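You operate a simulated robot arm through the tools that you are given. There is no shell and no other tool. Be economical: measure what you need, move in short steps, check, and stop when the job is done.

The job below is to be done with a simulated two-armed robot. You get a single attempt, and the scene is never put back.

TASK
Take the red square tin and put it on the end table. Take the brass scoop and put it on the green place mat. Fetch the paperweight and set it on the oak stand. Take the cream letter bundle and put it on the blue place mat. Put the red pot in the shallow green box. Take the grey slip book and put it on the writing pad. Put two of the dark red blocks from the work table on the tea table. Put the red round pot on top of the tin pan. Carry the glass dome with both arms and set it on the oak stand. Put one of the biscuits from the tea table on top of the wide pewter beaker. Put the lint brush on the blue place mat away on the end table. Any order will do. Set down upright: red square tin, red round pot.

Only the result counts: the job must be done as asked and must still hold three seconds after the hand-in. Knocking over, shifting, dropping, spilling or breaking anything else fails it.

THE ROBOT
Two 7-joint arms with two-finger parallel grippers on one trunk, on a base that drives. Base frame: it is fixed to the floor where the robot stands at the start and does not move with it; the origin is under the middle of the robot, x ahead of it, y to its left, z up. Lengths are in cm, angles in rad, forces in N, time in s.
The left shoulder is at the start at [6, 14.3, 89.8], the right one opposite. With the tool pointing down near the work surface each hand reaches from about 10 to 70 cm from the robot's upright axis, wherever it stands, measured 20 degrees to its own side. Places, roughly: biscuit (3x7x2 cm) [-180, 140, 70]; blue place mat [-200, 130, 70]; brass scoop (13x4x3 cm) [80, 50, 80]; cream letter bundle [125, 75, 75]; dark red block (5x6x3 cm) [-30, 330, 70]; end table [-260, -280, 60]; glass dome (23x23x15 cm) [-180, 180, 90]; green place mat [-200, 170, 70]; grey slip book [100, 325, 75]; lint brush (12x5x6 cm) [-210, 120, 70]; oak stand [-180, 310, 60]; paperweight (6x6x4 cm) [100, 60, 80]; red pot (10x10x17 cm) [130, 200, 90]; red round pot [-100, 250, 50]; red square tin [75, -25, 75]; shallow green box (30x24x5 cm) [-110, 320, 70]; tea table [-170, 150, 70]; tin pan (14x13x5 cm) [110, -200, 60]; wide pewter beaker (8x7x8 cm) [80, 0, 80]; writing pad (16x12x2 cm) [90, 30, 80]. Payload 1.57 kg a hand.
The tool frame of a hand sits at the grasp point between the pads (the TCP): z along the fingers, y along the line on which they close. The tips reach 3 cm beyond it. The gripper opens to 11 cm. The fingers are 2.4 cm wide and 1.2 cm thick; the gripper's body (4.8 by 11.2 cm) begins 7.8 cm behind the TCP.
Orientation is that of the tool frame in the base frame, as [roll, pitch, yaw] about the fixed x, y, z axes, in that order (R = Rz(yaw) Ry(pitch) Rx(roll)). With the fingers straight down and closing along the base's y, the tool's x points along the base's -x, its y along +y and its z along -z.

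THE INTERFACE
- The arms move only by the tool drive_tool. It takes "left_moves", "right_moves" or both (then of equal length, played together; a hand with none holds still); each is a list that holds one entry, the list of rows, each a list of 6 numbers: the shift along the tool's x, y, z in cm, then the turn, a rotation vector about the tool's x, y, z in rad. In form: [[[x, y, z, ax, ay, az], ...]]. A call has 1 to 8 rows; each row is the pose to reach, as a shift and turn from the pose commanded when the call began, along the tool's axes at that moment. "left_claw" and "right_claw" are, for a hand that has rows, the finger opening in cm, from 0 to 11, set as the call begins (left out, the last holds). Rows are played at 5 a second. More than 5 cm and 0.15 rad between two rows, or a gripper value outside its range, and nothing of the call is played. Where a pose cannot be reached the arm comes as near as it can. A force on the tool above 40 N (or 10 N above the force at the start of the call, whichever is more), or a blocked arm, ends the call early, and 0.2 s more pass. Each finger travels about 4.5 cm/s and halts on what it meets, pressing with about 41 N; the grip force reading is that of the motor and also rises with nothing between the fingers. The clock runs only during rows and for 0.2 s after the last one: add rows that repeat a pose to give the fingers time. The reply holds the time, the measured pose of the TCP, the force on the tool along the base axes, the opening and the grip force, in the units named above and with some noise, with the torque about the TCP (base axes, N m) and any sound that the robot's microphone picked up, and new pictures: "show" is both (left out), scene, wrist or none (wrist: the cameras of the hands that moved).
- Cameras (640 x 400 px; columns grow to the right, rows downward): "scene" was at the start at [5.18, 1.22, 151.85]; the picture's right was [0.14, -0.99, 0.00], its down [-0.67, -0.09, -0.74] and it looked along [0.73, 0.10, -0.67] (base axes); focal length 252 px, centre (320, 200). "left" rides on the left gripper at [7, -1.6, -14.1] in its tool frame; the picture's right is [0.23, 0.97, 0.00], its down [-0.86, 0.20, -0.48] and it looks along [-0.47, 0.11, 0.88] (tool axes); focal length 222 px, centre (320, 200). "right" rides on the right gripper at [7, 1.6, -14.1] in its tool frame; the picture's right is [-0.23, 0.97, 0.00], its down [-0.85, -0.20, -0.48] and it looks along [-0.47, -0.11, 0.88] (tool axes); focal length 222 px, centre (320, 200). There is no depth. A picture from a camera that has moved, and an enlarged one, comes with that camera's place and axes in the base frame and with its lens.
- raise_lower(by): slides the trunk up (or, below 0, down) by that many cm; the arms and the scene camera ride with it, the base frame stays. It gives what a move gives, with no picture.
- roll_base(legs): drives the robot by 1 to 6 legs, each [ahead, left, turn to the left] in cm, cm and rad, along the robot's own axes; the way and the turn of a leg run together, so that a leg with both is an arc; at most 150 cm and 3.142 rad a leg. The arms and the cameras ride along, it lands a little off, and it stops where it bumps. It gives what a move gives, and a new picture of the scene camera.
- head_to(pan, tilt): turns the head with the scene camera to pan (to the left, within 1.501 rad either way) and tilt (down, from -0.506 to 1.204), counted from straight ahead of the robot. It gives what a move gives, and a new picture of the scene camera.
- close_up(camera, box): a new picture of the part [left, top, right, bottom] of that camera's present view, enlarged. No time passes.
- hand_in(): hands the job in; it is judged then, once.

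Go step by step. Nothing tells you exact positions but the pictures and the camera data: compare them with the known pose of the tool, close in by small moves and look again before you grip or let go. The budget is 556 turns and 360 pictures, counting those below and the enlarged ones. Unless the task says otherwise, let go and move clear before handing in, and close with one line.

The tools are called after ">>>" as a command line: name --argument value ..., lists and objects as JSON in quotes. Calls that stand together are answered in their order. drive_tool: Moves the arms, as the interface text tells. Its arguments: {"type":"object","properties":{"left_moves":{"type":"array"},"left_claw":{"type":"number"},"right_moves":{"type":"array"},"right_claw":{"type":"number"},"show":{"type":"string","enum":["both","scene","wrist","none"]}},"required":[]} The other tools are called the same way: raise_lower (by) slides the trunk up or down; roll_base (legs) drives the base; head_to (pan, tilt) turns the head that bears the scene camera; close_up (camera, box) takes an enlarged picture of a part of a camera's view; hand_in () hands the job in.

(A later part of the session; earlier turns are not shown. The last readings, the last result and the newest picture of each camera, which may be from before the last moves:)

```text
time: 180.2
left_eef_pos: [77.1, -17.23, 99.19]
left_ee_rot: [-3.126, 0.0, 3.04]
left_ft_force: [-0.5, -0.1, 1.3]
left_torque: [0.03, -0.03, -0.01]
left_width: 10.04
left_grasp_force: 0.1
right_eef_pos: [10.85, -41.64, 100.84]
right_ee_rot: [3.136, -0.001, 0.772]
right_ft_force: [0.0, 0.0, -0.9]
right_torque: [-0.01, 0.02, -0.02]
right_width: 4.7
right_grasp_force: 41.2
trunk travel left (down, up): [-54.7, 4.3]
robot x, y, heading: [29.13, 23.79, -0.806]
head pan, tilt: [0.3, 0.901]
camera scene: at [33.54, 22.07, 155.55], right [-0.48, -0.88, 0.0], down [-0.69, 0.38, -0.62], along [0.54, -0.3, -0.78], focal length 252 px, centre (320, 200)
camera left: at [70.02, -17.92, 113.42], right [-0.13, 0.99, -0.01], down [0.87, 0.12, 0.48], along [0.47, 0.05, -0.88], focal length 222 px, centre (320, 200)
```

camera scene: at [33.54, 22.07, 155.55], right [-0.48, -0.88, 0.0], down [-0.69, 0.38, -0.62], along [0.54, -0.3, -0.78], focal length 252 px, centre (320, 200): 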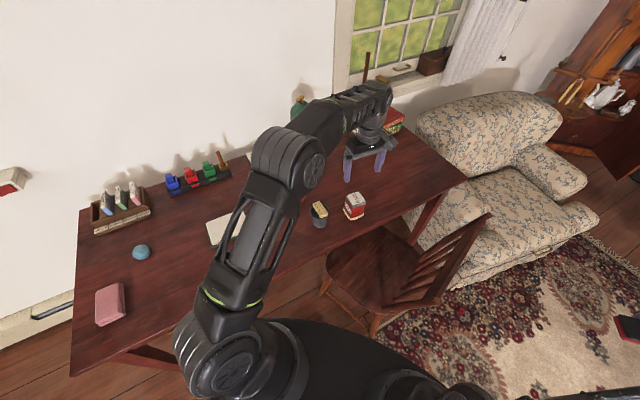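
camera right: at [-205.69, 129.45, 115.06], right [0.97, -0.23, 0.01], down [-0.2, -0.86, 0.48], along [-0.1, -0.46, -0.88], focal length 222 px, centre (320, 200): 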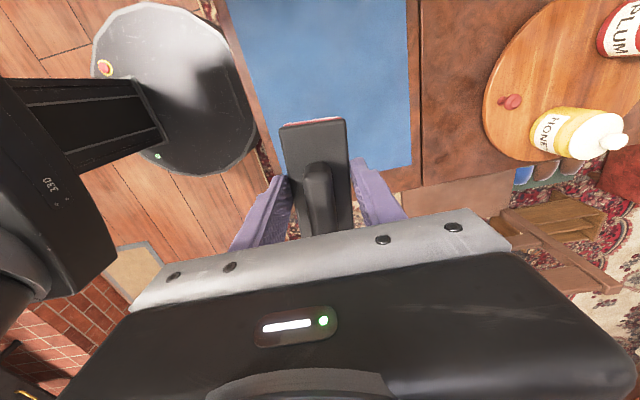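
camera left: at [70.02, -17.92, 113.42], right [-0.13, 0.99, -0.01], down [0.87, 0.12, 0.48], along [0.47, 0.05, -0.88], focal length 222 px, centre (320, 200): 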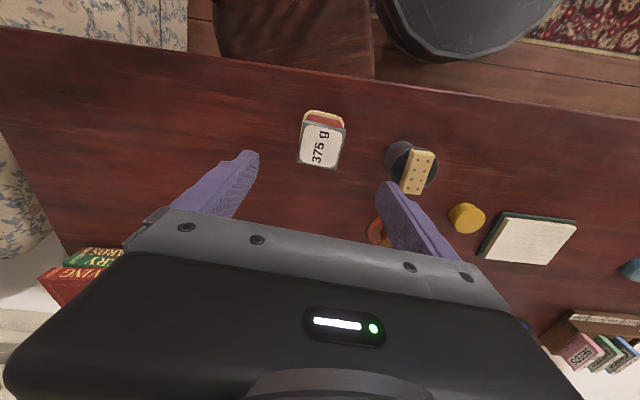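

The tin is centred under the fingers. Descend around it.

>>> drive_tool --left_moves '[[[0, 0, 4.5, 0, 0, 0], [0, 0.1, 9, 0, 0, 0], [0, 0.1, 13, 0, 0, 0], [0, 0.1, 16, 0, 0, 0], [0, 0.1, 17, 0, 0, 0], [0, 0.1, 17, 0, 0, 0]]]' --show "wrist"

```text
time: 181.6
left_eef_pos: [77.08, -17.54, 82.13]
left_ee_rot: [-3.126, -0.001, 3.038]
left_ft_force: [-0.3, -1.0, -0.3]
left_torque: [0.02, 0.0, -0.02]
left_width: 9.99
left_grasp_force: 0.1
right_eef_pos: [10.79, -41.47, 100.9]
right_ee_rot: [3.137, -0.001, 0.773]
right_ft_force: [0.3, 0.2, -0.7]
right_torque: [0.04, 0.01, -0.03]
right_width: 4.73
right_grasp_force: 41.1
trunk travel left (down, up): [-54.7, 4.3]
robot x, y, heading: [28.97, 23.66, -0.797]
head pan, tilt: [0.3, 0.901]
camera left: at [70.03, -18.08, 96.37], right [-0.13, 0.99, -0.01], down [0.87, 0.12, 0.48], along [0.47, 0.05, -0.88], focal length 222 px, centre (320, 200)
```

left: 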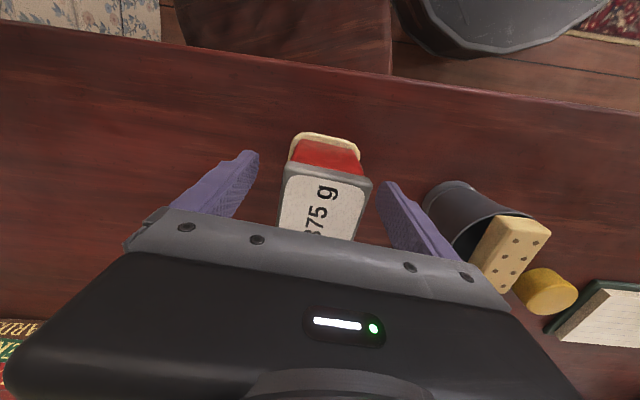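

Good. Two more centimetres, then close.

>>> drive_tool --left_moves '[[[0, 0.3, 1, 0, 0, 0], [0, 0.3, 2.2, 0, 0, 0], [0, 0.3, 2.2, 0, 0, 0]]]' --show "none"

>>> drive_tool --left_moves '[[[0, 0, 0, 0, 0, 0], [0, 0, 0, 0, 0, 0], [0, 0, 0, 0, 0, 0], [0, 0, 0, 0, 0, 0]]]' --left_claw 0 --show "none"

>>> drive_tool --left_moves '[[[0, 0, -1, 0, 0, 0], [0, 0, -4, 0, 0, 0], [0, 0, -8, 0, 0, 0], [0, 0, -13, 0, 0, 0], [0, 0, -18, 0, 0, 0]]]' --show "both"

```text
time: 182.4
left_eef_pos: [77.14, -17.14, 79.76]
left_ee_rot: [-3.125, 0.003, 3.038]
left_ft_force: [-0.3, -0.2, -0.2]
left_torque: [0.0, 0.0, -0.03]
left_width: 9.96
left_grasp_force: 0.1
right_eef_pos: [10.79, -41.49, 100.86]
right_ee_rot: [3.135, 0.0, 0.77]
right_ft_force: [-1.3, 0.5, -0.7]
right_torque: [0.0, -0.02, -0.05]
right_width: 4.75
right_grasp_force: 41.1
trunk travel left (down, up): [-54.7, 4.3]
robot x, y, heading: [28.94, 23.3, -0.801]
head pan, tilt: [0.3, 0.901]
```

```text
time: 183.4
left_eef_pos: [77.05, -17.27, 79.89]
left_ee_rot: [-3.127, 0.0, 3.039]
left_ft_force: [-0.4, 2.4, 0.0]
left_torque: [0.21, 0.05, 0.01]
left_width: 5.72
left_grasp_force: 26.2
right_eef_pos: [10.74, -41.52, 100.73]
right_ee_rot: [3.137, -0.002, 0.772]
right_ft_force: [0.1, 0.1, 0.1]
right_torque: [0.02, -0.02, 0.0]
right_width: 4.74
right_grasp_force: 40.8
trunk travel left (down, up): [-54.7, 4.3]
robot x, y, heading: [28.88, 23.01, -0.798]
head pan, tilt: [0.3, 0.901]
```

```text
time: 184.6
left_eef_pos: [76.73, -16.85, 98.35]
left_ee_rot: [-3.126, 0.002, 3.038]
left_ft_force: [0.1, -0.4, -4.3]
left_torque: [0.0, 0.02, 0.0]
left_width: 5.7
left_grasp_force: 40.8
right_eef_pos: [10.75, -41.43, 100.76]
right_ee_rot: [3.137, -0.002, 0.772]
right_ft_force: [-0.5, -0.3, -0.7]
right_torque: [0.01, 0.01, 0.0]
right_width: 4.76
right_grasp_force: 40.9
trunk travel left (down, up): [-54.7, 4.3]
robot x, y, heading: [29.19, 23.49, -0.803]
head pan, tilt: [0.3, 0.901]
camera scene: at [33.43, 22.07, 155.54], right [-0.48, -0.88, 0.0], down [-0.69, 0.38, -0.62], along [0.55, -0.3, -0.78], focal length 252 px, centre (320, 200)
camera left: at [69.58, -17.55, 112.64], right [-0.13, 0.99, -0.01], down [0.87, 0.12, 0.48], along [0.47, 0.05, -0.88], focal length 222 px, centre (320, 200)
```

scene: 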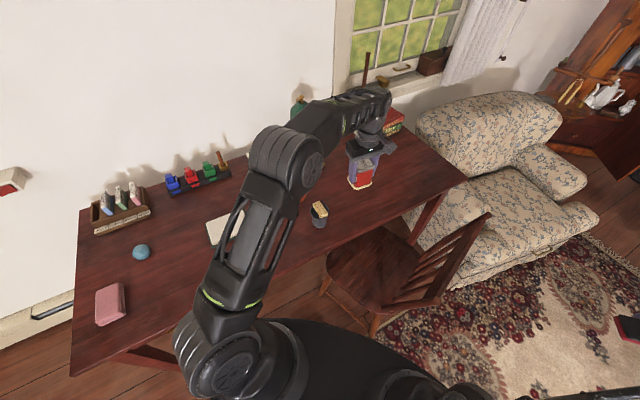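
left: 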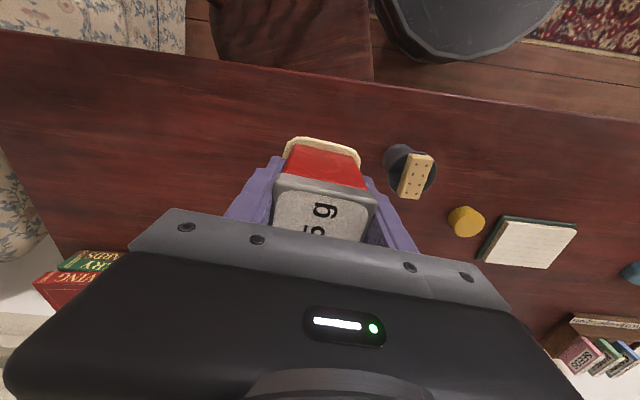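

The tin is held by the left hand, the brush by the right. I back off, turn to the south-west and look for the end table.

>>> roll_base --legs '[[-14, 0, 0], [0, 0, -1.7]]'

>>> head_to --pan 0.0 --tilt 0.45

```text
time: 190.1
left_eef_pos: [-28.28, -7.04, 98.4]
left_ee_rot: [-3.126, 0.001, 1.311]
left_ft_force: [-0.9, 1.1, -4.1]
left_torque: [-0.01, -0.02, -0.02]
left_width: 5.68
left_grasp_force: 41.0
right_eef_pos: [-42.38, 61.88, 100.87]
right_ee_rot: [3.135, -0.003, -0.957]
right_ft_force: [-0.7, 1.1, -1.3]
right_torque: [-0.05, -0.01, -0.02]
right_width: 4.74
right_grasp_force: 40.8
trunk travel left (down, up): [-54.7, 4.3]
robot x, y, heading: [19.09, 33.81, -2.524]
head pan, tilt: [0.3, 0.901]
camera scene: at [16.65, 29.66, 155.55], right [-0.79, 0.61, 0.0], down [0.48, 0.62, -0.62], along [-0.38, -0.49, -0.78], focal length 252 px, centre (320, 200)
```

scene: 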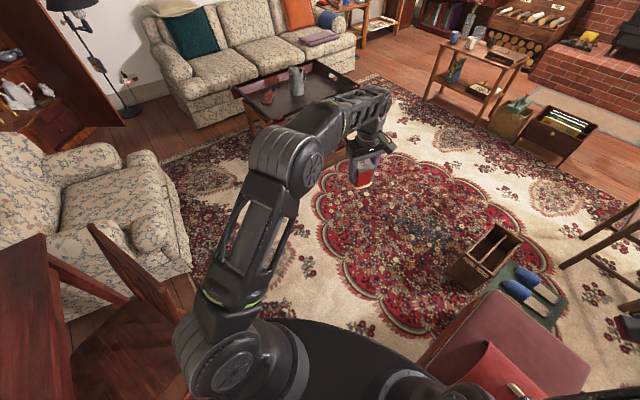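

```text
time: 191.0
left_eef_pos: [-28.38, -6.93, 98.34]
left_ee_rot: [-3.129, 0.001, 1.311]
left_ft_force: [-0.1, 1.0, -4.1]
left_torque: [0.05, -0.02, 0.02]
left_width: 5.69
left_grasp_force: 41.4
right_eef_pos: [-42.46, 61.89, 100.82]
right_ee_rot: [3.138, -0.003, -0.955]
right_ft_force: [-0.2, -0.2, 0.0]
right_torque: [-0.07, 0.01, 0.02]
right_width: 4.74
right_grasp_force: 41.3
trunk travel left (down, up): [-54.7, 4.3]
robot x, y, heading: [18.98, 34.11, -2.531]
head pan, tilt: [0.0, 0.45]
camera scene: at [13.75, 30.32, 159.37], right [-0.58, 0.82, 0.0], down [0.36, 0.25, -0.9], along [-0.74, -0.52, -0.44], focal length 252 px, centre (320, 200)
```

scene: 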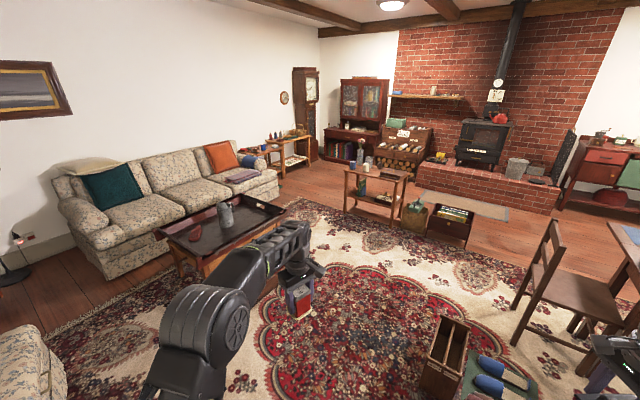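

The end table stands beyond the sofa, near the clock. I drive west along the corridor and toward it, stopping to look.

>>> roll_base --legs '[[51.9, 23.5, 0], [80.6, -41.8, 0], [82, -14, 0]]'

>>> head_to --pan 0.5 --tilt 0.6

```text
time: 202.5
left_eef_pos: [-216.3, -104.83, 98.28]
left_ee_rot: [-3.128, 0.0, 1.327]
left_ft_force: [-0.2, -0.8, -3.9]
left_torque: [0.06, 0.0, -0.02]
left_width: 5.68
left_grasp_force: 41.0
right_eef_pos: [-231.44, -36.08, 100.75]
right_ee_rot: [3.136, -0.002, -0.942]
right_ft_force: [-0.8, -0.5, 0.0]
right_torque: [-0.02, -0.02, 0.04]
right_width: 4.74
right_grasp_force: 40.8
trunk travel left (down, up): [-54.7, 4.3]
robot x, y, heading: [-169.63, -63.52, -2.513]
head pan, tilt: [0.0, 0.45]
camera scene: at [-174.78, -66.83, 159.38], right [-0.59, 0.81, 0.0], down [0.35, 0.26, -0.9], along [-0.73, -0.53, -0.44], focal length 252 px, centre (320, 200)
```

scene: 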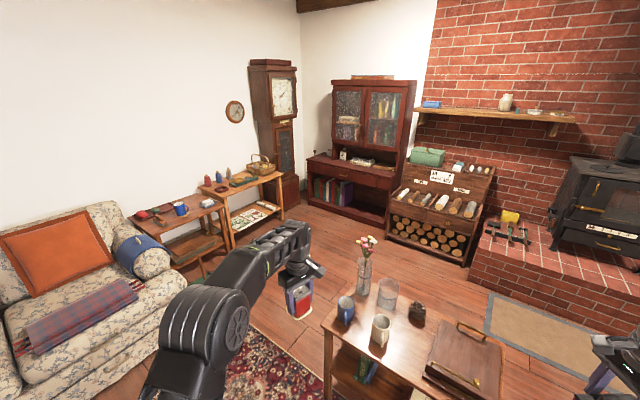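

```text
time: 203.4
left_eef_pos: [-216.24, -104.76, 98.21]
left_ee_rot: [-3.128, 0.0, 1.327]
left_ft_force: [0.0, -0.2, -3.9]
left_torque: [0.02, -0.01, -0.01]
left_width: 5.69
left_grasp_force: 41.3
right_eef_pos: [-231.38, -36.05, 100.82]
right_ee_rot: [3.137, -0.002, -0.941]
right_ft_force: [-0.1, 0.7, -0.4]
right_torque: [0.01, -0.03, 0.01]
right_width: 4.75
right_grasp_force: 41.2
trunk travel left (down, up): [-54.7, 4.3]
robot x, y, heading: [-169.85, -63.63, -2.516]
head pan, tilt: [0.499, 0.6]
camera scene: at [-171.08, -69.38, 158.03], right [-0.9, 0.43, 0.0], down [0.24, 0.51, -0.83], along [-0.35, -0.75, -0.56], focal length 252 px, centre (320, 200)
```

scene: 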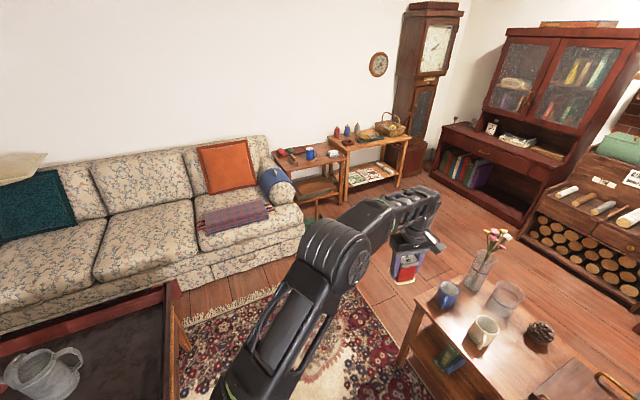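

The dark table beside the sofa arm (≈(−252, −268)) is the end table. I enlarge it.

>>> close_up --camera "scene" --box '[250, 110, 420, 220]'

```text
3.64 times, centred on (335, 165) of scene
camera zoom: at [-171.08, -69.38, 158.03], right [-0.9, 0.43, 0.0], down [0.24, 0.51, -0.83], along [-0.35, -0.75, -0.56], focal length 914 px, centre (266, 327)
```

zoom: 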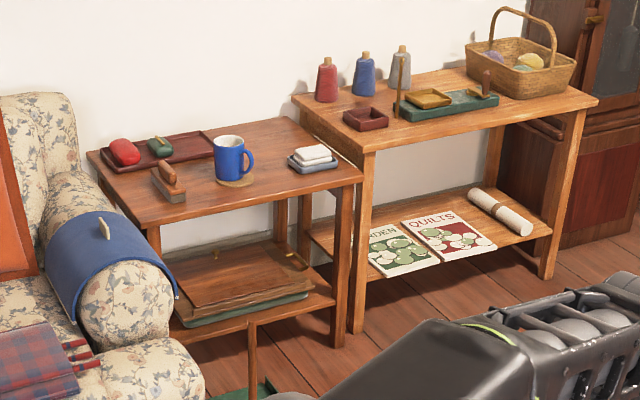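

There is free space along the front of the end table. I drive to stand in front of it, facing the wall.

>>> roll_base --legs '[[67.4, 33.2, 0], [0, 0, 0.946], [60, -52, 0]]'

>>> head_to --pan 0.0 --tilt 0.85

```text
time: 213.8
left_eef_pos: [-250.38, -251.56, 98.26]
left_ee_rot: [-3.129, 0.0, 2.278]
left_ft_force: [0.4, -0.3, -3.2]
left_torque: [0.05, 0.01, -0.03]
left_width: 5.67
left_grasp_force: 41.1
right_eef_pos: [-315.06, -223.81, 100.7]
right_ee_rot: [3.137, -0.001, 0.01]
right_ft_force: [-0.3, 0.3, -0.4]
right_torque: [0.0, -0.04, -0.03]
right_width: 4.72
right_grasp_force: 40.9
trunk travel left (down, up): [-54.7, 4.3]
robot x, y, heading: [-257.16, -189.25, -1.563]
head pan, tilt: [0.499, 0.6]
camera scene: at [-252.86, -194.13, 158.02], right [-0.87, -0.49, 0.0], down [-0.27, 0.49, -0.82], along [0.4, -0.72, -0.57], focal length 252 px, centre (320, 200)
```

scene: 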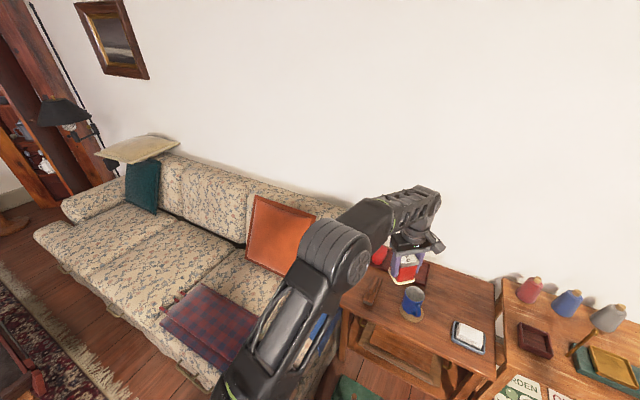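

```text
time: 214.7
left_eef_pos: [-250.43, -251.62, 98.41]
left_ee_rot: [-3.128, 0.0, 2.277]
left_ft_force: [0.2, -0.4, -4.6]
left_torque: [0.06, 0.03, -0.02]
left_width: 5.67
left_grasp_force: 41.6
right_eef_pos: [-314.97, -223.93, 100.77]
right_ee_rot: [3.136, -0.001, 0.007]
right_ft_force: [-0.2, -0.2, -0.5]
right_torque: [0.02, 0.01, 0.0]
right_width: 4.73
right_grasp_force: 41.2
trunk travel left (down, up): [-54.7, 4.3]
robot x, y, heading: [-256.6, -189.4, -1.565]
head pan, tilt: [0.0, 0.85]
camera scene: at [-257.05, -194.18, 155.94], right [-1.0, -0.01, 0.0], down [-0.01, 0.75, -0.66], along [0.01, -0.66, -0.75], focal length 252 px, centre (320, 200)
```

scene: 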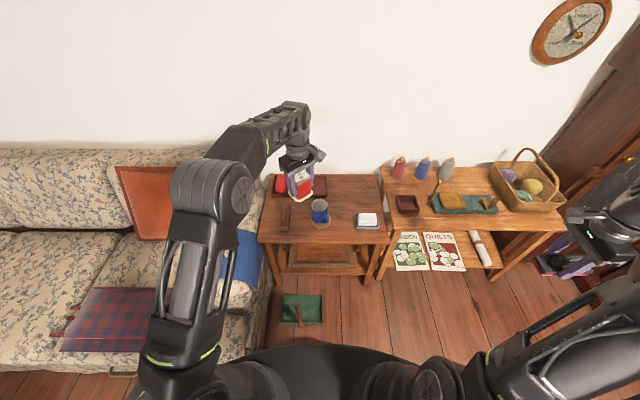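

I zoom in on the table top; there is also a small green object on the floor before it that I must not touch.

>>> close_up --camera "scene" --box '[240, 150, 420, 270]'

```text
3.33 times, centred on (330, 210) of scene
camera zoom: at [-257.05, -194.18, 155.94], right [-1.0, -0.01, 0.0], down [-0.01, 0.75, -0.66], along [0.01, -0.66, -0.75], focal length 838 px, centre (287, 167)
```

zoom: 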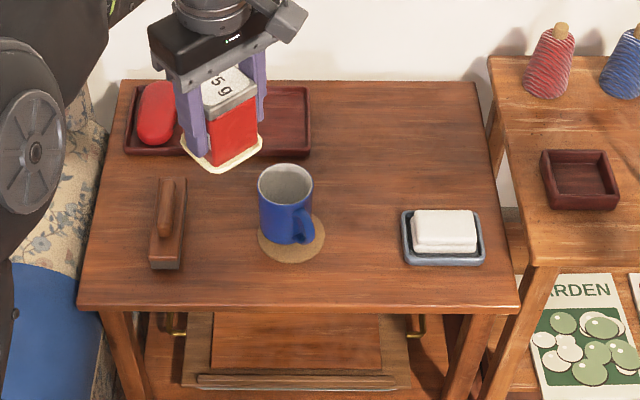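

Plan: brush between the mug and the soap dish, tin in the free area behind. First forward a little, left hand aside, right hand across while turning the brush lengthwise.

>>> roll_base --legs '[[12.4, 1.6, 0]]'

>>> drive_tool --right_moves '[[[4.0, 2.7, 0, 0, 0, -0.145], [8.0, 5.4, 0, 0, 0, -0.29], [12, 8.1, 0, 0, 0, -0.435], [16, 10.8, 0, 0, 0, -0.58], [20, 13.5, 0, 0, 0, -0.725], [24, 16.2, 0, 0, 0, -0.87], [28, 18.9, 0, 0, 0, -1.015], [32, 21.6, 0, 0, 0, -1.16]]]' --left_moves '[[[0, 3, 0, 0, 0, 0], [0, 6, 0, 0, 0, 0], [0, 9, 0, 0, 0, 0], [0, 12, 0, 0, 0, 0], [0, 14, 0, 0, 0, 0], [0, 14, 0, 0, 0, 0], [0, 14, 0, 0, 0, 0], [0, 14, 0, 0, 0, 0]]]' --show "none"

```text
time: 216.0
left_eef_pos: [-248.85, -264.23, 98.14]
left_ee_rot: [-3.126, 0.001, 2.274]
left_ft_force: [-0.9, -0.5, -4.2]
left_torque: [0.04, 0.02, 0.01]
left_width: 5.66
left_grasp_force: 40.7
right_eef_pos: [-313.4, -236.53, 100.86]
right_ee_rot: [3.138, -0.002, 0.007]
right_ft_force: [-0.6, -0.7, -0.5]
right_torque: [0.03, -0.03, -0.01]
right_width: 4.72
right_grasp_force: 41.1
trunk travel left (down, up): [-54.7, 4.3]
robot x, y, heading: [-255.17, -202.0, -1.567]
head pan, tilt: [0.0, 0.85]
camera scene: at [-255.39, -207.0, 155.93], right [-1.0, -0.01, 0.0], down [0.0, 0.75, -0.66], along [0.0, -0.66, -0.75], focal length 252 px, centre (320, 200)
```

scene: 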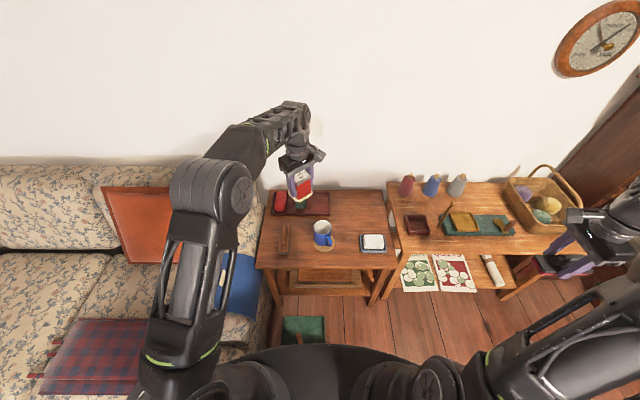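

```text
time: 217.8
left_eef_pos: [-238.1, -254.82, 98.12]
left_ee_rot: [-3.126, 0.0, 2.274]
left_ft_force: [0.3, -0.6, -3.1]
left_torque: [0.05, 0.06, -0.01]
left_width: 5.68
left_grasp_force: 40.6
right_eef_pos: [-280.93, -257.89, 100.97]
right_ee_rot: [3.139, 0.004, 1.168]
right_ft_force: [1.5, 0.5, 0.3]
right_torque: [0.02, 0.01, 0.03]
right_width: 4.75
right_grasp_force: 41.2
trunk travel left (down, up): [-54.7, 4.3]
robot x, y, heading: [-255.37, -202.17, -1.562]
head pan, tilt: [0.0, 0.85]
```

Continue turning and moving right hand into place above the gap.

>>> drive_tool --right_moves '[[[-0.9, 4.2, 0, 0, 0, -0.1], [-1.8, 8.4, 0, 0, 0, -0.2], [-2.8, 12.6, 0, 0, 0, -0.3], [-3.7, 16.8, 0, 0, 0, -0.4], [-3.7, 16.8, 0, 0, 0, -0.4]]]' --show "both"

```text
time: 219.0
left_eef_pos: [-238.07, -254.64, 98.14]
left_ee_rot: [-3.126, -0.001, 2.274]
left_ft_force: [-0.1, 0.0, -3.1]
left_torque: [0.04, 0.03, 0.02]
left_width: 5.67
left_grasp_force: 40.4
right_eef_pos: [-266.74, -266.31, 102.3]
right_ee_rot: [-3.137, 0.008, 1.574]
right_ft_force: [-0.1, 0.7, -1.1]
right_torque: [0.01, -0.02, -0.03]
right_width: 4.73
right_grasp_force: 41.0
right hand out of reach, approached as far as the arm can: row 4, 5
trunk travel left (down, up): [-54.7, 4.3]
robot x, y, heading: [-255.12, -202.11, -1.565]
head pan, tilt: [0.0, 0.85]
camera scene: at [-255.28, -206.73, 155.94], right [-1.0, -0.01, 0.0], down [-0.01, 0.75, -0.66], along [0.0, -0.66, -0.75], focal length 252 px, centre (320, 200)
camera right: at [-265.18, -259.42, 116.51], right [0.97, -0.22, 0.0], down [-0.19, -0.85, 0.49], along [-0.11, -0.47, -0.87], focal length 222 px, centre (320, 200)
```

scene: 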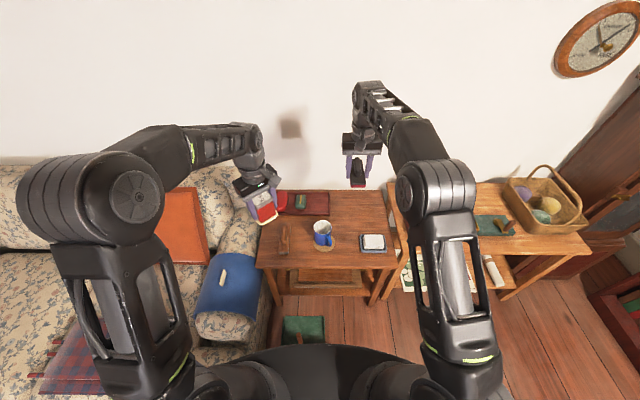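
right: 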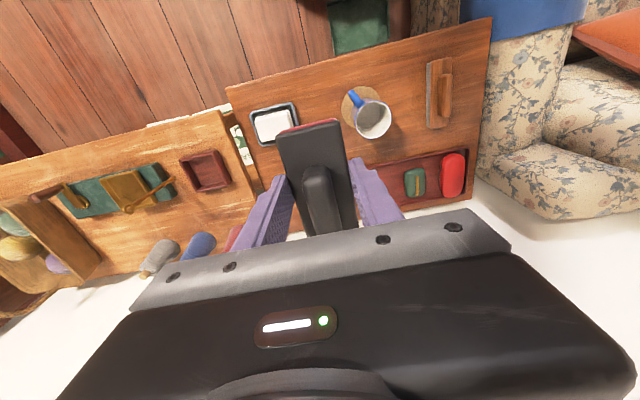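

Table height comes out at about 57. The gap between dish and coaster is about 11 cm wide, centred at x ≈ −267. I lower the brush.

>>> drive_tool --right_moves '[[[0, 0, 5, 0, 0, 0], [0, 0, 10, 0, 0, 0], [0, 0, 15, 0, 0, 0], [0, 0, 20, 0, 0, 0], [0, 0, 25, 0, 0, 0], [0, 0, 30, 0, 0, 0], [0, 0, 33, 0, 0, 0], [0, 0, 33, 0, 0, 0]]]' --show "both"

```text
time: 220.8
left_eef_pos: [-238.1, -254.8, 98.31]
left_ee_rot: [-3.127, 0.0, 2.273]
left_ft_force: [-0.1, 0.8, -3.6]
left_torque: [0.02, 0.03, 0.02]
left_width: 5.68
left_grasp_force: 41.4
right_eef_pos: [-266.94, -266.77, 69.3]
right_ee_rot: [3.141, 0.004, 1.568]
right_ft_force: [0.9, -0.2, -1.1]
right_torque: [-0.02, -0.02, 0.02]
right_width: 4.68
right_grasp_force: 41.4
trunk travel left (down, up): [-54.7, 4.3]
robot x, y, heading: [-255.25, -202.15, -1.569]
head pan, tilt: [0.0, 0.85]
camera scene: at [-255.38, -206.8, 155.94], right [-1.0, -0.01, 0.0], down [0.0, 0.75, -0.66], along [0.0, -0.66, -0.75], focal length 252 px, centre (320, 200)
camera right: at [-265.27, -259.89, 83.44], right [0.97, -0.23, 0.0], down [-0.2, -0.85, 0.48], along [-0.11, -0.47, -0.88], focal length 222 px, centre (320, 200)
```

scene: 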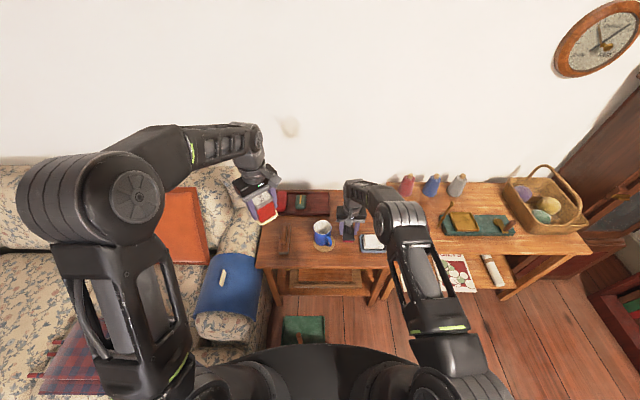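
right: 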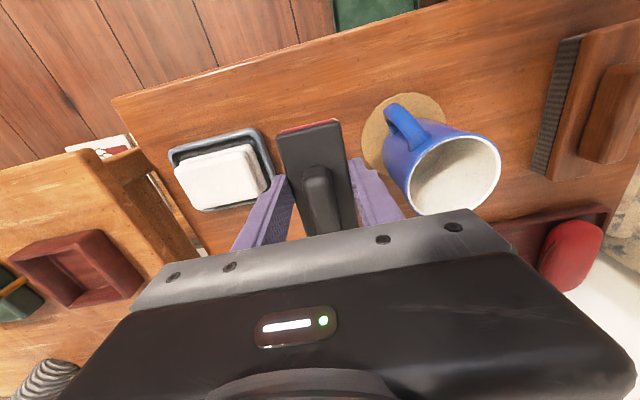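

Clear on both sides. Lower to contact.

>>> drive_tool --right_moves '[[[0, 0, 3, 0, 0, 0], [0, 0, 6, 0, 0, 0], [0, 0, 7.5, 0, 0, 0], [0, 0, 8.2, 0, 0, 0], [0, 0, 8.7, 0, 0, 0], [0, 0, 9.2, 0, 0, 0]]]' --show "none"

```text
time: 222.2
left_eef_pos: [-238.17, -254.68, 98.34]
left_ee_rot: [-3.126, 0.001, 2.276]
left_ft_force: [0.2, 0.1, -3.4]
left_torque: [0.07, 0.01, 0.05]
left_width: 5.68
left_grasp_force: 41.5
right_eef_pos: [-266.98, -266.9, 59.96]
right_ee_rot: [3.14, 0.005, 1.566]
right_ft_force: [-0.8, 0.1, -1.5]
right_torque: [0.01, 0.04, 0.03]
right_width: 4.73
right_grasp_force: 41.2
trunk travel left (down, up): [-54.7, 4.3]
robot x, y, heading: [-255.29, -202.0, -1.569]
head pan, tilt: [0.0, 0.85]
```

No contact yet; continue in small steps.

>>> drive_tool --right_moves '[[[0, 0, 0.5, 0, 0, 0], [0, 0, 1, 0, 0, 0], [0, 0, 1.5, 0, 0, 0], [0, 0, 1.5, 0, 0, 0]]]' --show "wrist"

```text
time: 222.9
left_eef_pos: [-238.04, -254.62, 98.18]
left_ee_rot: [-3.125, -0.002, 2.271]
left_ft_force: [-0.2, 0.0, -3.7]
left_torque: [0.02, 0.0, -0.02]
left_width: 5.69
left_grasp_force: 41.9
right_eef_pos: [-267.02, -267.11, 59.83]
right_ee_rot: [3.137, 0.018, 1.565]
right_ft_force: [0.5, 7.6, 18.0]
right_torque: [0.7, 0.06, 0.01]
right_width: 4.71
right_grasp_force: 41.0
right hand out of reach, approached as far as the arm can: row 3
trunk travel left (down, up): [-54.7, 4.3]
robot x, y, heading: [-255.81, -201.81, -1.564]
head pan, tilt: [0.0, 0.85]
stopped in row 3 (right hand): the force on the tool passed its limit (the readings are from after the stop); the commanded pose is now the measured one
camera right: at [-265.39, -260.04, 73.94], right [0.97, -0.23, 0.01], down [-0.21, -0.85, 0.49], along [-0.11, -0.48, -0.87], focal length 222 px, centre (320, 200)
```

right: 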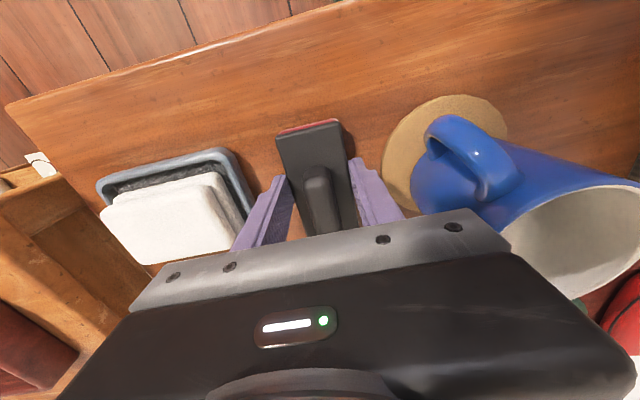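

Contact. Release with a small opening and rise.

>>> drive_tool --right_moves '[[[0, 0, -0.2, 0, 0, 0], [0, 0, -0.2, 0, 0, 0], [0, 0, -0.2, 0, 0, 0]]]' --right_claw 6.4 --show "none"

>>> drive_tool --right_moves '[[[0, 0, -3, 0, 0, 0], [0, 0, -8, 0, 0, 0], [0, 0, -13, 0, 0, 0], [0, 0, -18, 0, 0, 0], [0, 0, -23, 0, 0, 0], [0, 0, -28, 0, 0, 0], [0, 0, -33, 0, 0, 0], [4, 0, -36, 0, 0, 0]]]' --show "wrist"

```text
time: 223.7
left_eef_pos: [-238.08, -254.76, 98.08]
left_ee_rot: [-3.127, 0.001, 2.274]
left_ft_force: [1.0, 0.1, -4.2]
left_torque: [-0.01, 0.01, -0.01]
left_width: 5.69
left_grasp_force: 40.8
right_eef_pos: [-266.96, -267.18, 59.73]
right_ee_rot: [3.138, 0.014, 1.566]
right_ft_force: [-0.4, -0.1, -0.2]
right_torque: [0.02, -0.01, -0.02]
right_width: 6.38
right_grasp_force: 0.0
trunk travel left (down, up): [-54.7, 4.3]
robot x, y, heading: [-255.03, -201.81, -1.564]
head pan, tilt: [0.0, 0.85]
```

```text
time: 225.5
left_eef_pos: [-238.47, -254.46, 98.42]
left_ee_rot: [-3.126, 0.003, 2.274]
left_ft_force: [-0.2, 0.8, -3.3]
left_torque: [0.0, -0.02, 0.03]
left_width: 5.67
left_grasp_force: 41.2
right_eef_pos: [-267.28, -262.52, 96.05]
right_ee_rot: [3.138, 0.022, 1.566]
right_ft_force: [0.2, 1.8, -1.0]
right_torque: [-0.17, 0.01, -0.02]
right_width: 6.41
right_grasp_force: 0.1
right hand out of reach, approached as far as the arm can: row 1, 2, 3, 4, 5, 6
trunk travel left (down, up): [-54.7, 4.3]
robot x, y, heading: [-255.28, -201.78, -1.56]
head pan, tilt: [0.0, 0.85]
camera right: at [-265.82, -255.45, 110.13], right [0.97, -0.23, 0.01], down [-0.21, -0.84, 0.5], along [-0.11, -0.48, -0.87], focal length 222 px, centre (320, 200)
```

right: 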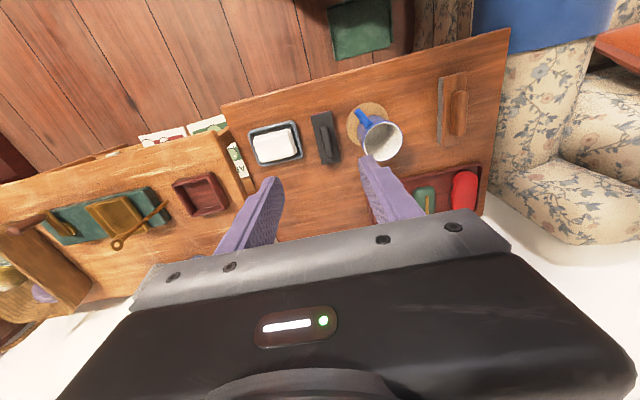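

The brush lies on the end table. Next I shift the base right and forward so the left hand can set the tin in the roomy back-right area; right hand pulled back first.

>>> drive_tool --right_moves '[[[5, 0, 0, 0, 0, 0], [10, 0, 0, 0, 0, 0], [15, -4, 0, 0, 0, 0], [18, -8, 0, 0, 0, 0], [20, -12, 0, 0, 0, 0]]]' --show "none"

>>> roll_base --legs '[[0, -36, 0], [19, 0, 0]]'

>>> close_up --camera "scene" --box '[100, 150, 420, 350]'

```text
refused: row 3 steps farther than a row can; nothing moved
```

```text
time: 228.9
left_eef_pos: [-274.27, -274.23, 98.16]
left_ee_rot: [-3.128, 0.001, 2.276]
left_ft_force: [-0.3, -1.2, -3.8]
left_torque: [0.06, 0.0, -0.01]
left_width: 5.68
left_grasp_force: 40.6
right_eef_pos: [-303.55, -282.33, 95.81]
right_ee_rot: [3.139, 0.015, 1.569]
right_ft_force: [0.2, 0.1, 0.3]
right_torque: [0.02, 0.01, 0.01]
right_width: 6.4
right_grasp_force: 0.1
trunk travel left (down, up): [-54.7, 4.3]
robot x, y, heading: [-291.8, -221.81, -1.563]
head pan, tilt: [0.0, 0.85]
camera scene: at [-291.64, -226.44, 155.93], right [-1.0, -0.01, 0.0], down [-0.01, 0.75, -0.66], along [0.01, -0.66, -0.75], focal length 252 px, centre (320, 200)
```

scene: 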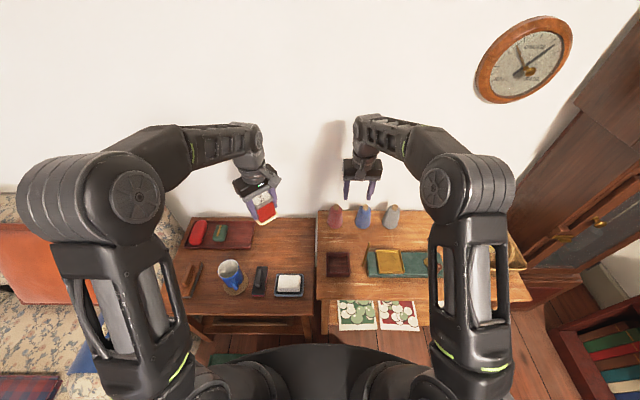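

```text
2.00 times, centred on (260, 250) of scene
camera zoom: at [-291.64, -226.44, 155.93], right [-1.0, -0.01, 0.0], down [-0.01, 0.75, -0.66], along [0.01, -0.66, -0.75], focal length 503 px, centre (440, 100)
```

zoom: 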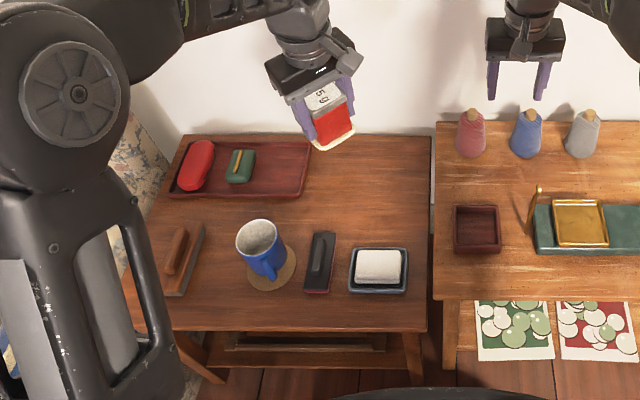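

The back-right area is free; target about (−273, −287). Move over and down with the tin.

>>> drive_tool --left_moves '[[[-3.3, -2.3, 2, 0, 0, 0], [-6.6, -4.5, 4, 0, 0, 0], [-9, -6, 8, 0, 0, 0], [-9.9, -6.8, 12.5, 0, 0, 0], [-9.9, -6.8, 17.5, 0, 0, 0], [-9.9, -6.8, 22.5, 0, 0, 0], [-9.9, -6.8, 27.5, 0, 0, 0], [-9.9, -6.8, 31, 0, 0, 0]]]' --show "both"

```text
time: 230.8
left_eef_pos: [-273.4, -286.33, 67.26]
left_ee_rot: [-3.126, 0.0, 2.277]
left_ft_force: [-0.2, -0.3, -2.9]
left_torque: [0.03, 0.03, 0.01]
left_width: 5.65
left_grasp_force: 41.2
right_eef_pos: [-303.35, -282.18, 95.77]
right_ee_rot: [3.137, 0.015, 1.569]
right_ft_force: [0.1, 0.6, 0.2]
right_torque: [0.01, -0.02, 0.0]
right_width: 6.39
right_grasp_force: 0.1
trunk travel left (down, up): [-54.7, 4.3]
robot x, y, heading: [-291.44, -221.93, -1.563]
head pan, tilt: [0.0, 0.85]
camera scene: at [-291.63, -226.35, 155.94], right [-1.0, -0.01, 0.0], down [-0.01, 0.75, -0.66], along [0.01, -0.66, -0.75], focal length 252 px, centre (320, 200)
camera left: at [-278.99, -282.04, 81.52], right [0.59, 0.8, -0.01], down [0.71, -0.52, 0.48], along [0.38, -0.29, -0.88], focal length 222 px, centre (320, 200)
```

scene: 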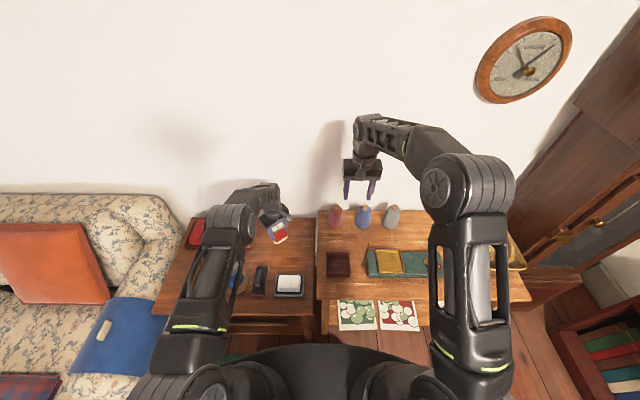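
left: 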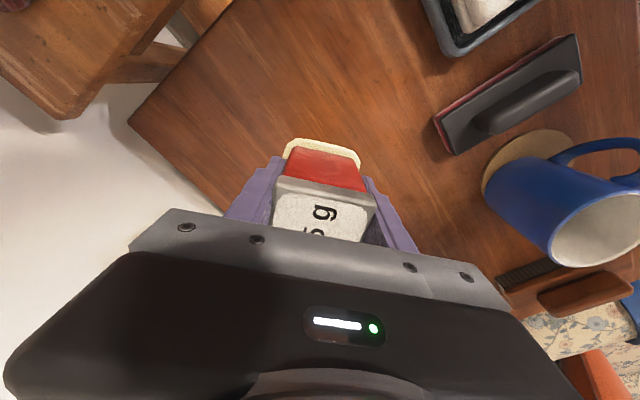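

Clear. Lower to contact.

>>> drive_tool --left_moves '[[[0, 0, 3, 0, 0, 0], [0, 0, 5, 0, 0, 0], [0, 0, 5.6, 0, 0, 0], [0, 0, 6.1, 0, 0, 0], [0, 0, 6.6, 0, 0, 0], [0, 0, 6.6, 0, 0, 0]]]' --show "none"

```text
time: 232.2
left_eef_pos: [-273.53, -286.63, 60.95]
left_ee_rot: [-3.127, 0.002, 2.276]
left_ft_force: [0.6, 0.3, 12.1]
left_torque: [0.56, -0.19, -0.02]
left_width: 5.69
left_grasp_force: 40.6
right_eef_pos: [-303.56, -282.08, 96.03]
right_ee_rot: [3.137, 0.015, 1.569]
right_ft_force: [0.9, 0.5, 0.0]
right_torque: [-0.04, -0.01, -0.01]
right_width: 6.38
right_grasp_force: 0.1
trunk travel left (down, up): [-54.7, 4.3]
robot x, y, heading: [-291.25, -221.64, -1.561]
head pan, tilt: [0.0, 0.85]
```

Contact made. Release and rise.

>>> drive_tool --left_moves '[[[0, 0, 0, 0, 0, 0], [0, 0, 0, 0, 0, 0], [0, 0, 0, 0, 0, 0]]]' --left_claw 8.5 --show "none"

>>> drive_tool --left_moves '[[[0, 0, -3, 0, 0, 0], [0, 0, -8, 0, 0, 0], [0, 0, -13, 0, 0, 0], [0, 0, -18, 0, 0, 0], [0, 0, -23, 0, 0, 0], [0, 0, -28, 0, 0, 0], [3, 2, -32, 0, 0, 0], [7, 4, -34, 0, 0, 0]]]' --show "both"

```text
time: 232.9
left_eef_pos: [-273.48, -286.65, 60.68]
left_ee_rot: [-3.128, 0.0, 2.274]
left_ft_force: [0.2, 0.0, 0.1]
left_torque: [0.0, 0.04, 0.0]
left_width: 8.52
left_grasp_force: 0.2
right_eef_pos: [-303.38, -282.27, 95.86]
right_ee_rot: [3.137, 0.015, 1.568]
right_ft_force: [0.6, 0.1, -0.5]
right_torque: [0.0, -0.01, 0.0]
right_width: 6.4
right_grasp_force: 0.1
trunk travel left (down, up): [-54.7, 4.3]
robot x, y, heading: [-291.7, -221.39, -1.564]
head pan, tilt: [0.0, 0.85]
```

```text
refused: row 7 steps farther than a row can; nothing moved
```

Repeat the rise with legal steps.

>>> drive_tool --left_moves '[[[0, 0, -3, 0, 0, 0], [0, 0, -8, 0, 0, 0], [0, 0, -13, 0, 0, 0], [0, 0, -18, 0, 0, 0], [0, 0, -23, 0, 0, 0], [0, 0, -28, 0, 0, 0], [2, 1, -32, 0, 0, 0], [5, 3, -34, 0, 0, 0]]]' --show "both"

```text
time: 234.8
left_eef_pos: [-273.99, -280.19, 94.55]
left_ee_rot: [-3.126, 0.002, 2.278]
left_ft_force: [0.1, 0.3, -0.1]
left_torque: [-0.02, -0.03, 0.01]
left_width: 8.49
left_grasp_force: 0.1
right_eef_pos: [-303.54, -282.19, 95.89]
right_ee_rot: [3.138, 0.013, 1.568]
right_ft_force: [0.4, 0.7, -0.5]
right_torque: [-0.04, 0.02, -0.04]
right_width: 6.42
right_grasp_force: 0.2
trunk travel left (down, up): [-54.7, 4.3]
robot x, y, heading: [-291.61, -221.26, -1.562]
head pan, tilt: [0.0, 0.85]
camera scene: at [-291.66, -226.14, 155.94], right [-1.0, -0.01, 0.0], down [-0.01, 0.75, -0.66], along [0.01, -0.66, -0.75], focal length 252 px, centre (320, 200)
camera left: at [-279.52, -275.77, 108.94], right [0.59, 0.8, -0.01], down [0.71, -0.52, 0.48], along [0.38, -0.29, -0.88], focal length 222 px, centre (320, 200)
```

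scene: 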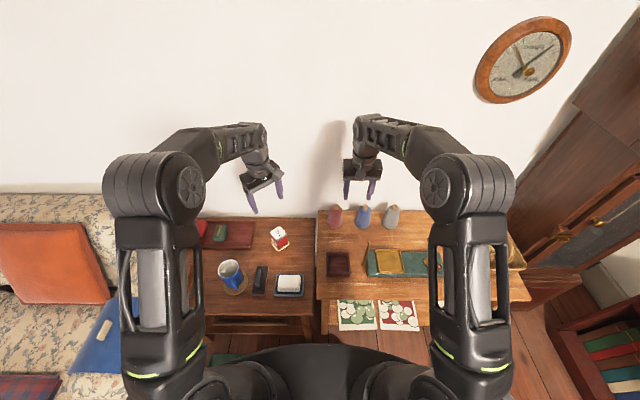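
left: 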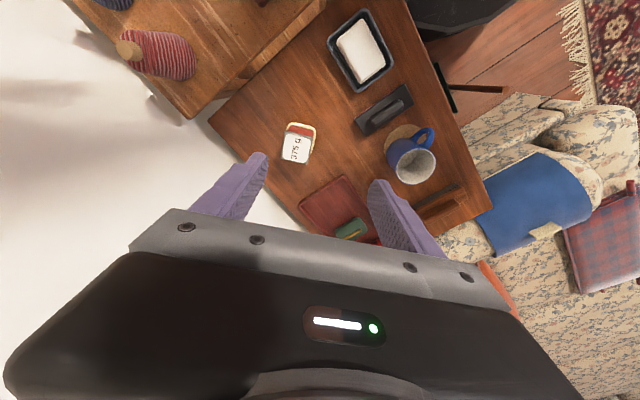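

Tin and brush are both on the end table. Next is the glass dome: I go back around to the far side of the tea table.

>>> roll_base --legs '[[-27, 0, 0], [0, 33, 0], [-64, 53, 0], [-75, 33, 0], [0, 0, -1.578]]'

```text
time: 250.4
left_eef_pos: [-232.57, -68.39, 94.58]
left_ee_rot: [-3.127, -0.002, 0.668]
left_ft_force: [0.5, 0.6, -0.9]
left_torque: [0.02, 0.01, -0.01]
left_width: 8.52
left_grasp_force: 0.0
right_eef_pos: [-233.39, -38.93, 95.92]
right_ee_rot: [3.138, 0.016, -0.04]
right_ft_force: [0.2, -0.5, -0.2]
right_torque: [-0.01, 0.01, -0.03]
right_width: 6.38
right_grasp_force: 0.1
trunk travel left (down, up): [-54.7, 4.3]
robot x, y, heading: [-173.12, -52.82, 3.109]
head pan, tilt: [0.0, 0.85]
camera scene: at [-178.13, -52.84, 155.94], right [0.03, 1.0, 0.0], down [0.75, -0.02, -0.66], along [-0.66, 0.02, -0.75], focal length 252 px, centre (320, 200)
```

scene: 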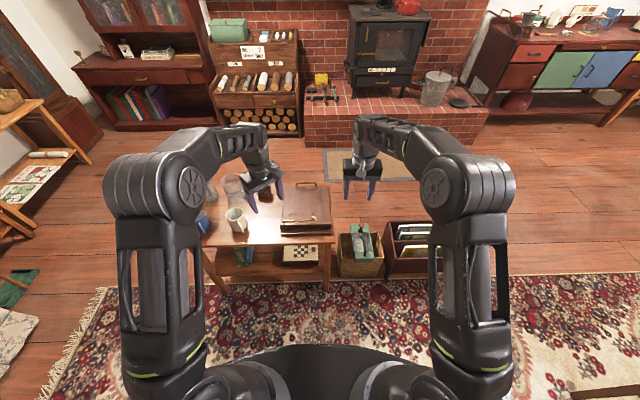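

The dome is out of reach from that side but reachable from the near side, so I return east: first the paperweight at the desk's left end.

>>> roll_base --legs '[[0, 0, 0.032], [-73, -31, 0], [-105, -34, 0], [-17, -43, 0], [0, -65, 0], [0, 0, 1.571]]'

```text
time: 269.7
left_eef_pos: [38.88, 63.95, 94.57]
left_ee_rot: [-3.129, 0.0, 2.285]
left_ft_force: [-0.7, -0.1, -1.0]
left_torque: [-0.01, 0.0, 0.02]
left_width: 8.5
left_grasp_force: 0.1
right_eef_pos: [9.32, 61.92, 95.95]
right_ee_rot: [3.139, 0.017, 1.575]
right_ft_force: [0.5, 0.2, 0.4]
right_torque: [0.01, 0.02, -0.01]
right_width: 6.39
right_grasp_force: 0.1
trunk travel left (down, up): [-54.7, 4.3]
robot x, y, heading: [20.78, 122.61, -1.554]
head pan, tilt: [0.0, 0.85]
camera scene: at [20.81, 117.91, 155.94], right [-1.0, -0.01, 0.0], down [-0.01, 0.75, -0.66], along [0.01, -0.66, -0.75], focal length 252 px, centre (320, 200)
```

scene: 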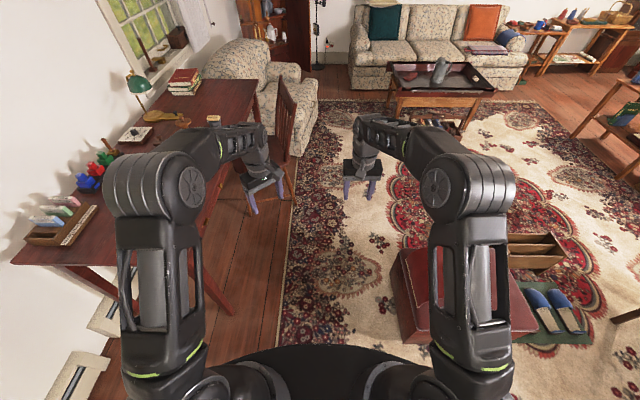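

Drive left to the desk's end and turn the left hand straight.

>>> roll_base --legs '[[0, 0, -0.017], [5, 61, 0]]'

>>> drive_tool --left_moves '[[[0, 0, 0, 0, 0, 0.12], [0, 0, 0, 0, 0, 0.24], [0, 0, 0, 0, 0, 0.36], [0, 0, 0, 0, 0, 0.48], [0, 0, 0, 0, 0, 0.6], [0, 0, 0, 0, 0, 0.71], [0, 0, 0, 0, 0, 0.71]]]' --left_claw 10 --show "wrist"

```text
time: 273.4
left_eef_pos: [98.53, 58.86, 94.56]
left_ee_rot: [-3.126, -0.001, 2.272]
left_ft_force: [0.5, -0.5, -0.3]
left_torque: [0.03, 0.0, -0.02]
left_width: 8.47
left_grasp_force: 0.0
right_eef_pos: [68.99, 57.04, 95.86]
right_ee_rot: [3.137, 0.017, 1.564]
right_ft_force: [0.1, -0.6, 0.2]
right_torque: [0.01, 0.0, 0.0]
right_width: 6.42
right_grasp_force: 0.1
trunk travel left (down, up): [-54.7, 4.3]
robot x, y, heading: [81.12, 117.8, -1.567]
head pan, tilt: [0.0, 0.85]
camera scene: at [81.04, 112.91, 155.94], right [-1.0, 0.0, 0.0], down [0.0, 0.75, -0.66], along [0.0, -0.66, -0.75], focal length 252 px, centre (320, 200)
```

scene: 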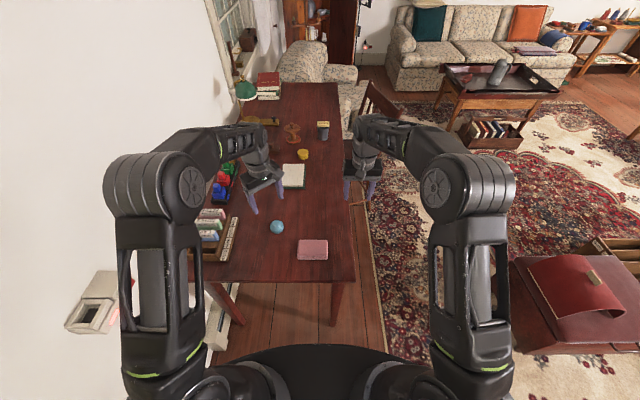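

```text
time: 275.0
left_eef_pos: [98.55, 58.95, 94.53]
left_ee_rot: [-3.131, 0.011, 1.562]
left_ft_force: [-0.1, 0.1, -0.6]
left_torque: [0.01, 0.01, 0.02]
left_width: 10.02
left_grasp_force: 0.0
right_eef_pos: [69.02, 57.07, 95.89]
right_ee_rot: [3.139, 0.016, 1.563]
right_ft_force: [-1.3, -0.7, -0.7]
right_torque: [0.02, 0.0, 0.05]
right_width: 6.42
right_grasp_force: 0.0
trunk travel left (down, up): [-54.7, 4.3]
robot x, y, heading: [80.92, 118.04, -1.565]
head pan, tilt: [0.0, 0.85]
camera left: at [97.03, 65.97, 108.82], right [0.98, 0.22, -0.01], down [0.2, -0.85, 0.49], along [0.09, -0.48, -0.87], focal length 222 px, centre (320, 200)
```

left: 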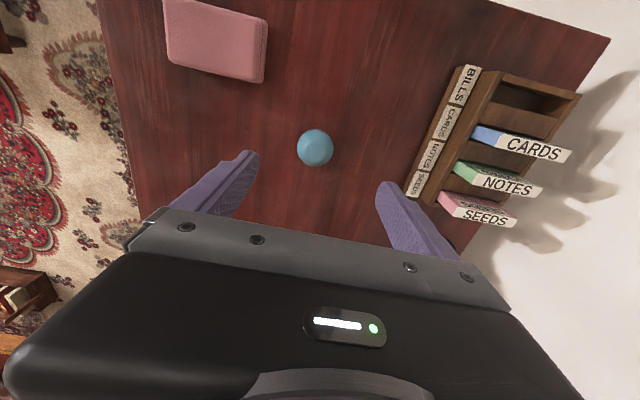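

Paperweight at about (97.7, 56.9). Lower around it.

>>> drive_tool --left_moves '[[[-1, -0.4, 4.5, 0, 0, 0], [-2, -0.8, 9, 0, 0, 0], [-2, -0.8, 12, 0, 0, 0], [-2, -0.8, 12, 0, 0, 0]]]' --show "wrist"

```text
time: 276.0
left_eef_pos: [97.63, 56.78, 82.74]
left_ee_rot: [-3.131, 0.012, 1.562]
left_ft_force: [-0.8, -1.1, 0.3]
left_torque: [-0.05, 0.0, 0.01]
left_width: 10.01
left_grasp_force: 0.0
right_eef_pos: [69.03, 57.06, 95.92]
right_ee_rot: [3.138, 0.015, 1.565]
right_ft_force: [-0.4, 0.2, 0.4]
right_torque: [0.01, -0.02, 0.03]
right_width: 6.41
right_grasp_force: 0.0
trunk travel left (down, up): [-54.7, 4.3]
robot x, y, heading: [80.73, 117.19, -1.568]
head pan, tilt: [0.0, 0.85]
camera left: at [96.23, 63.88, 96.91], right [0.98, 0.22, -0.01], down [0.2, -0.85, 0.49], along [0.1, -0.48, -0.87], focal length 222 px, centre (320, 200)
```

left: 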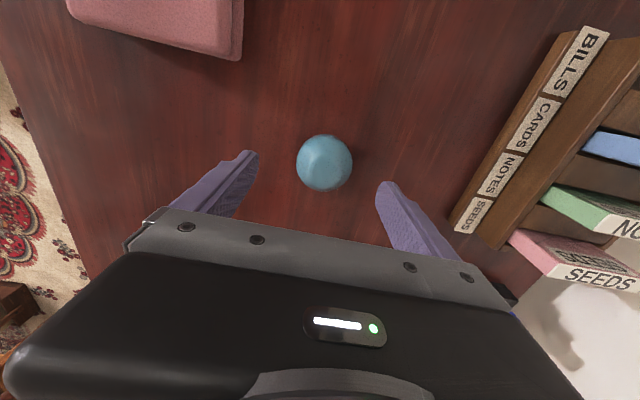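

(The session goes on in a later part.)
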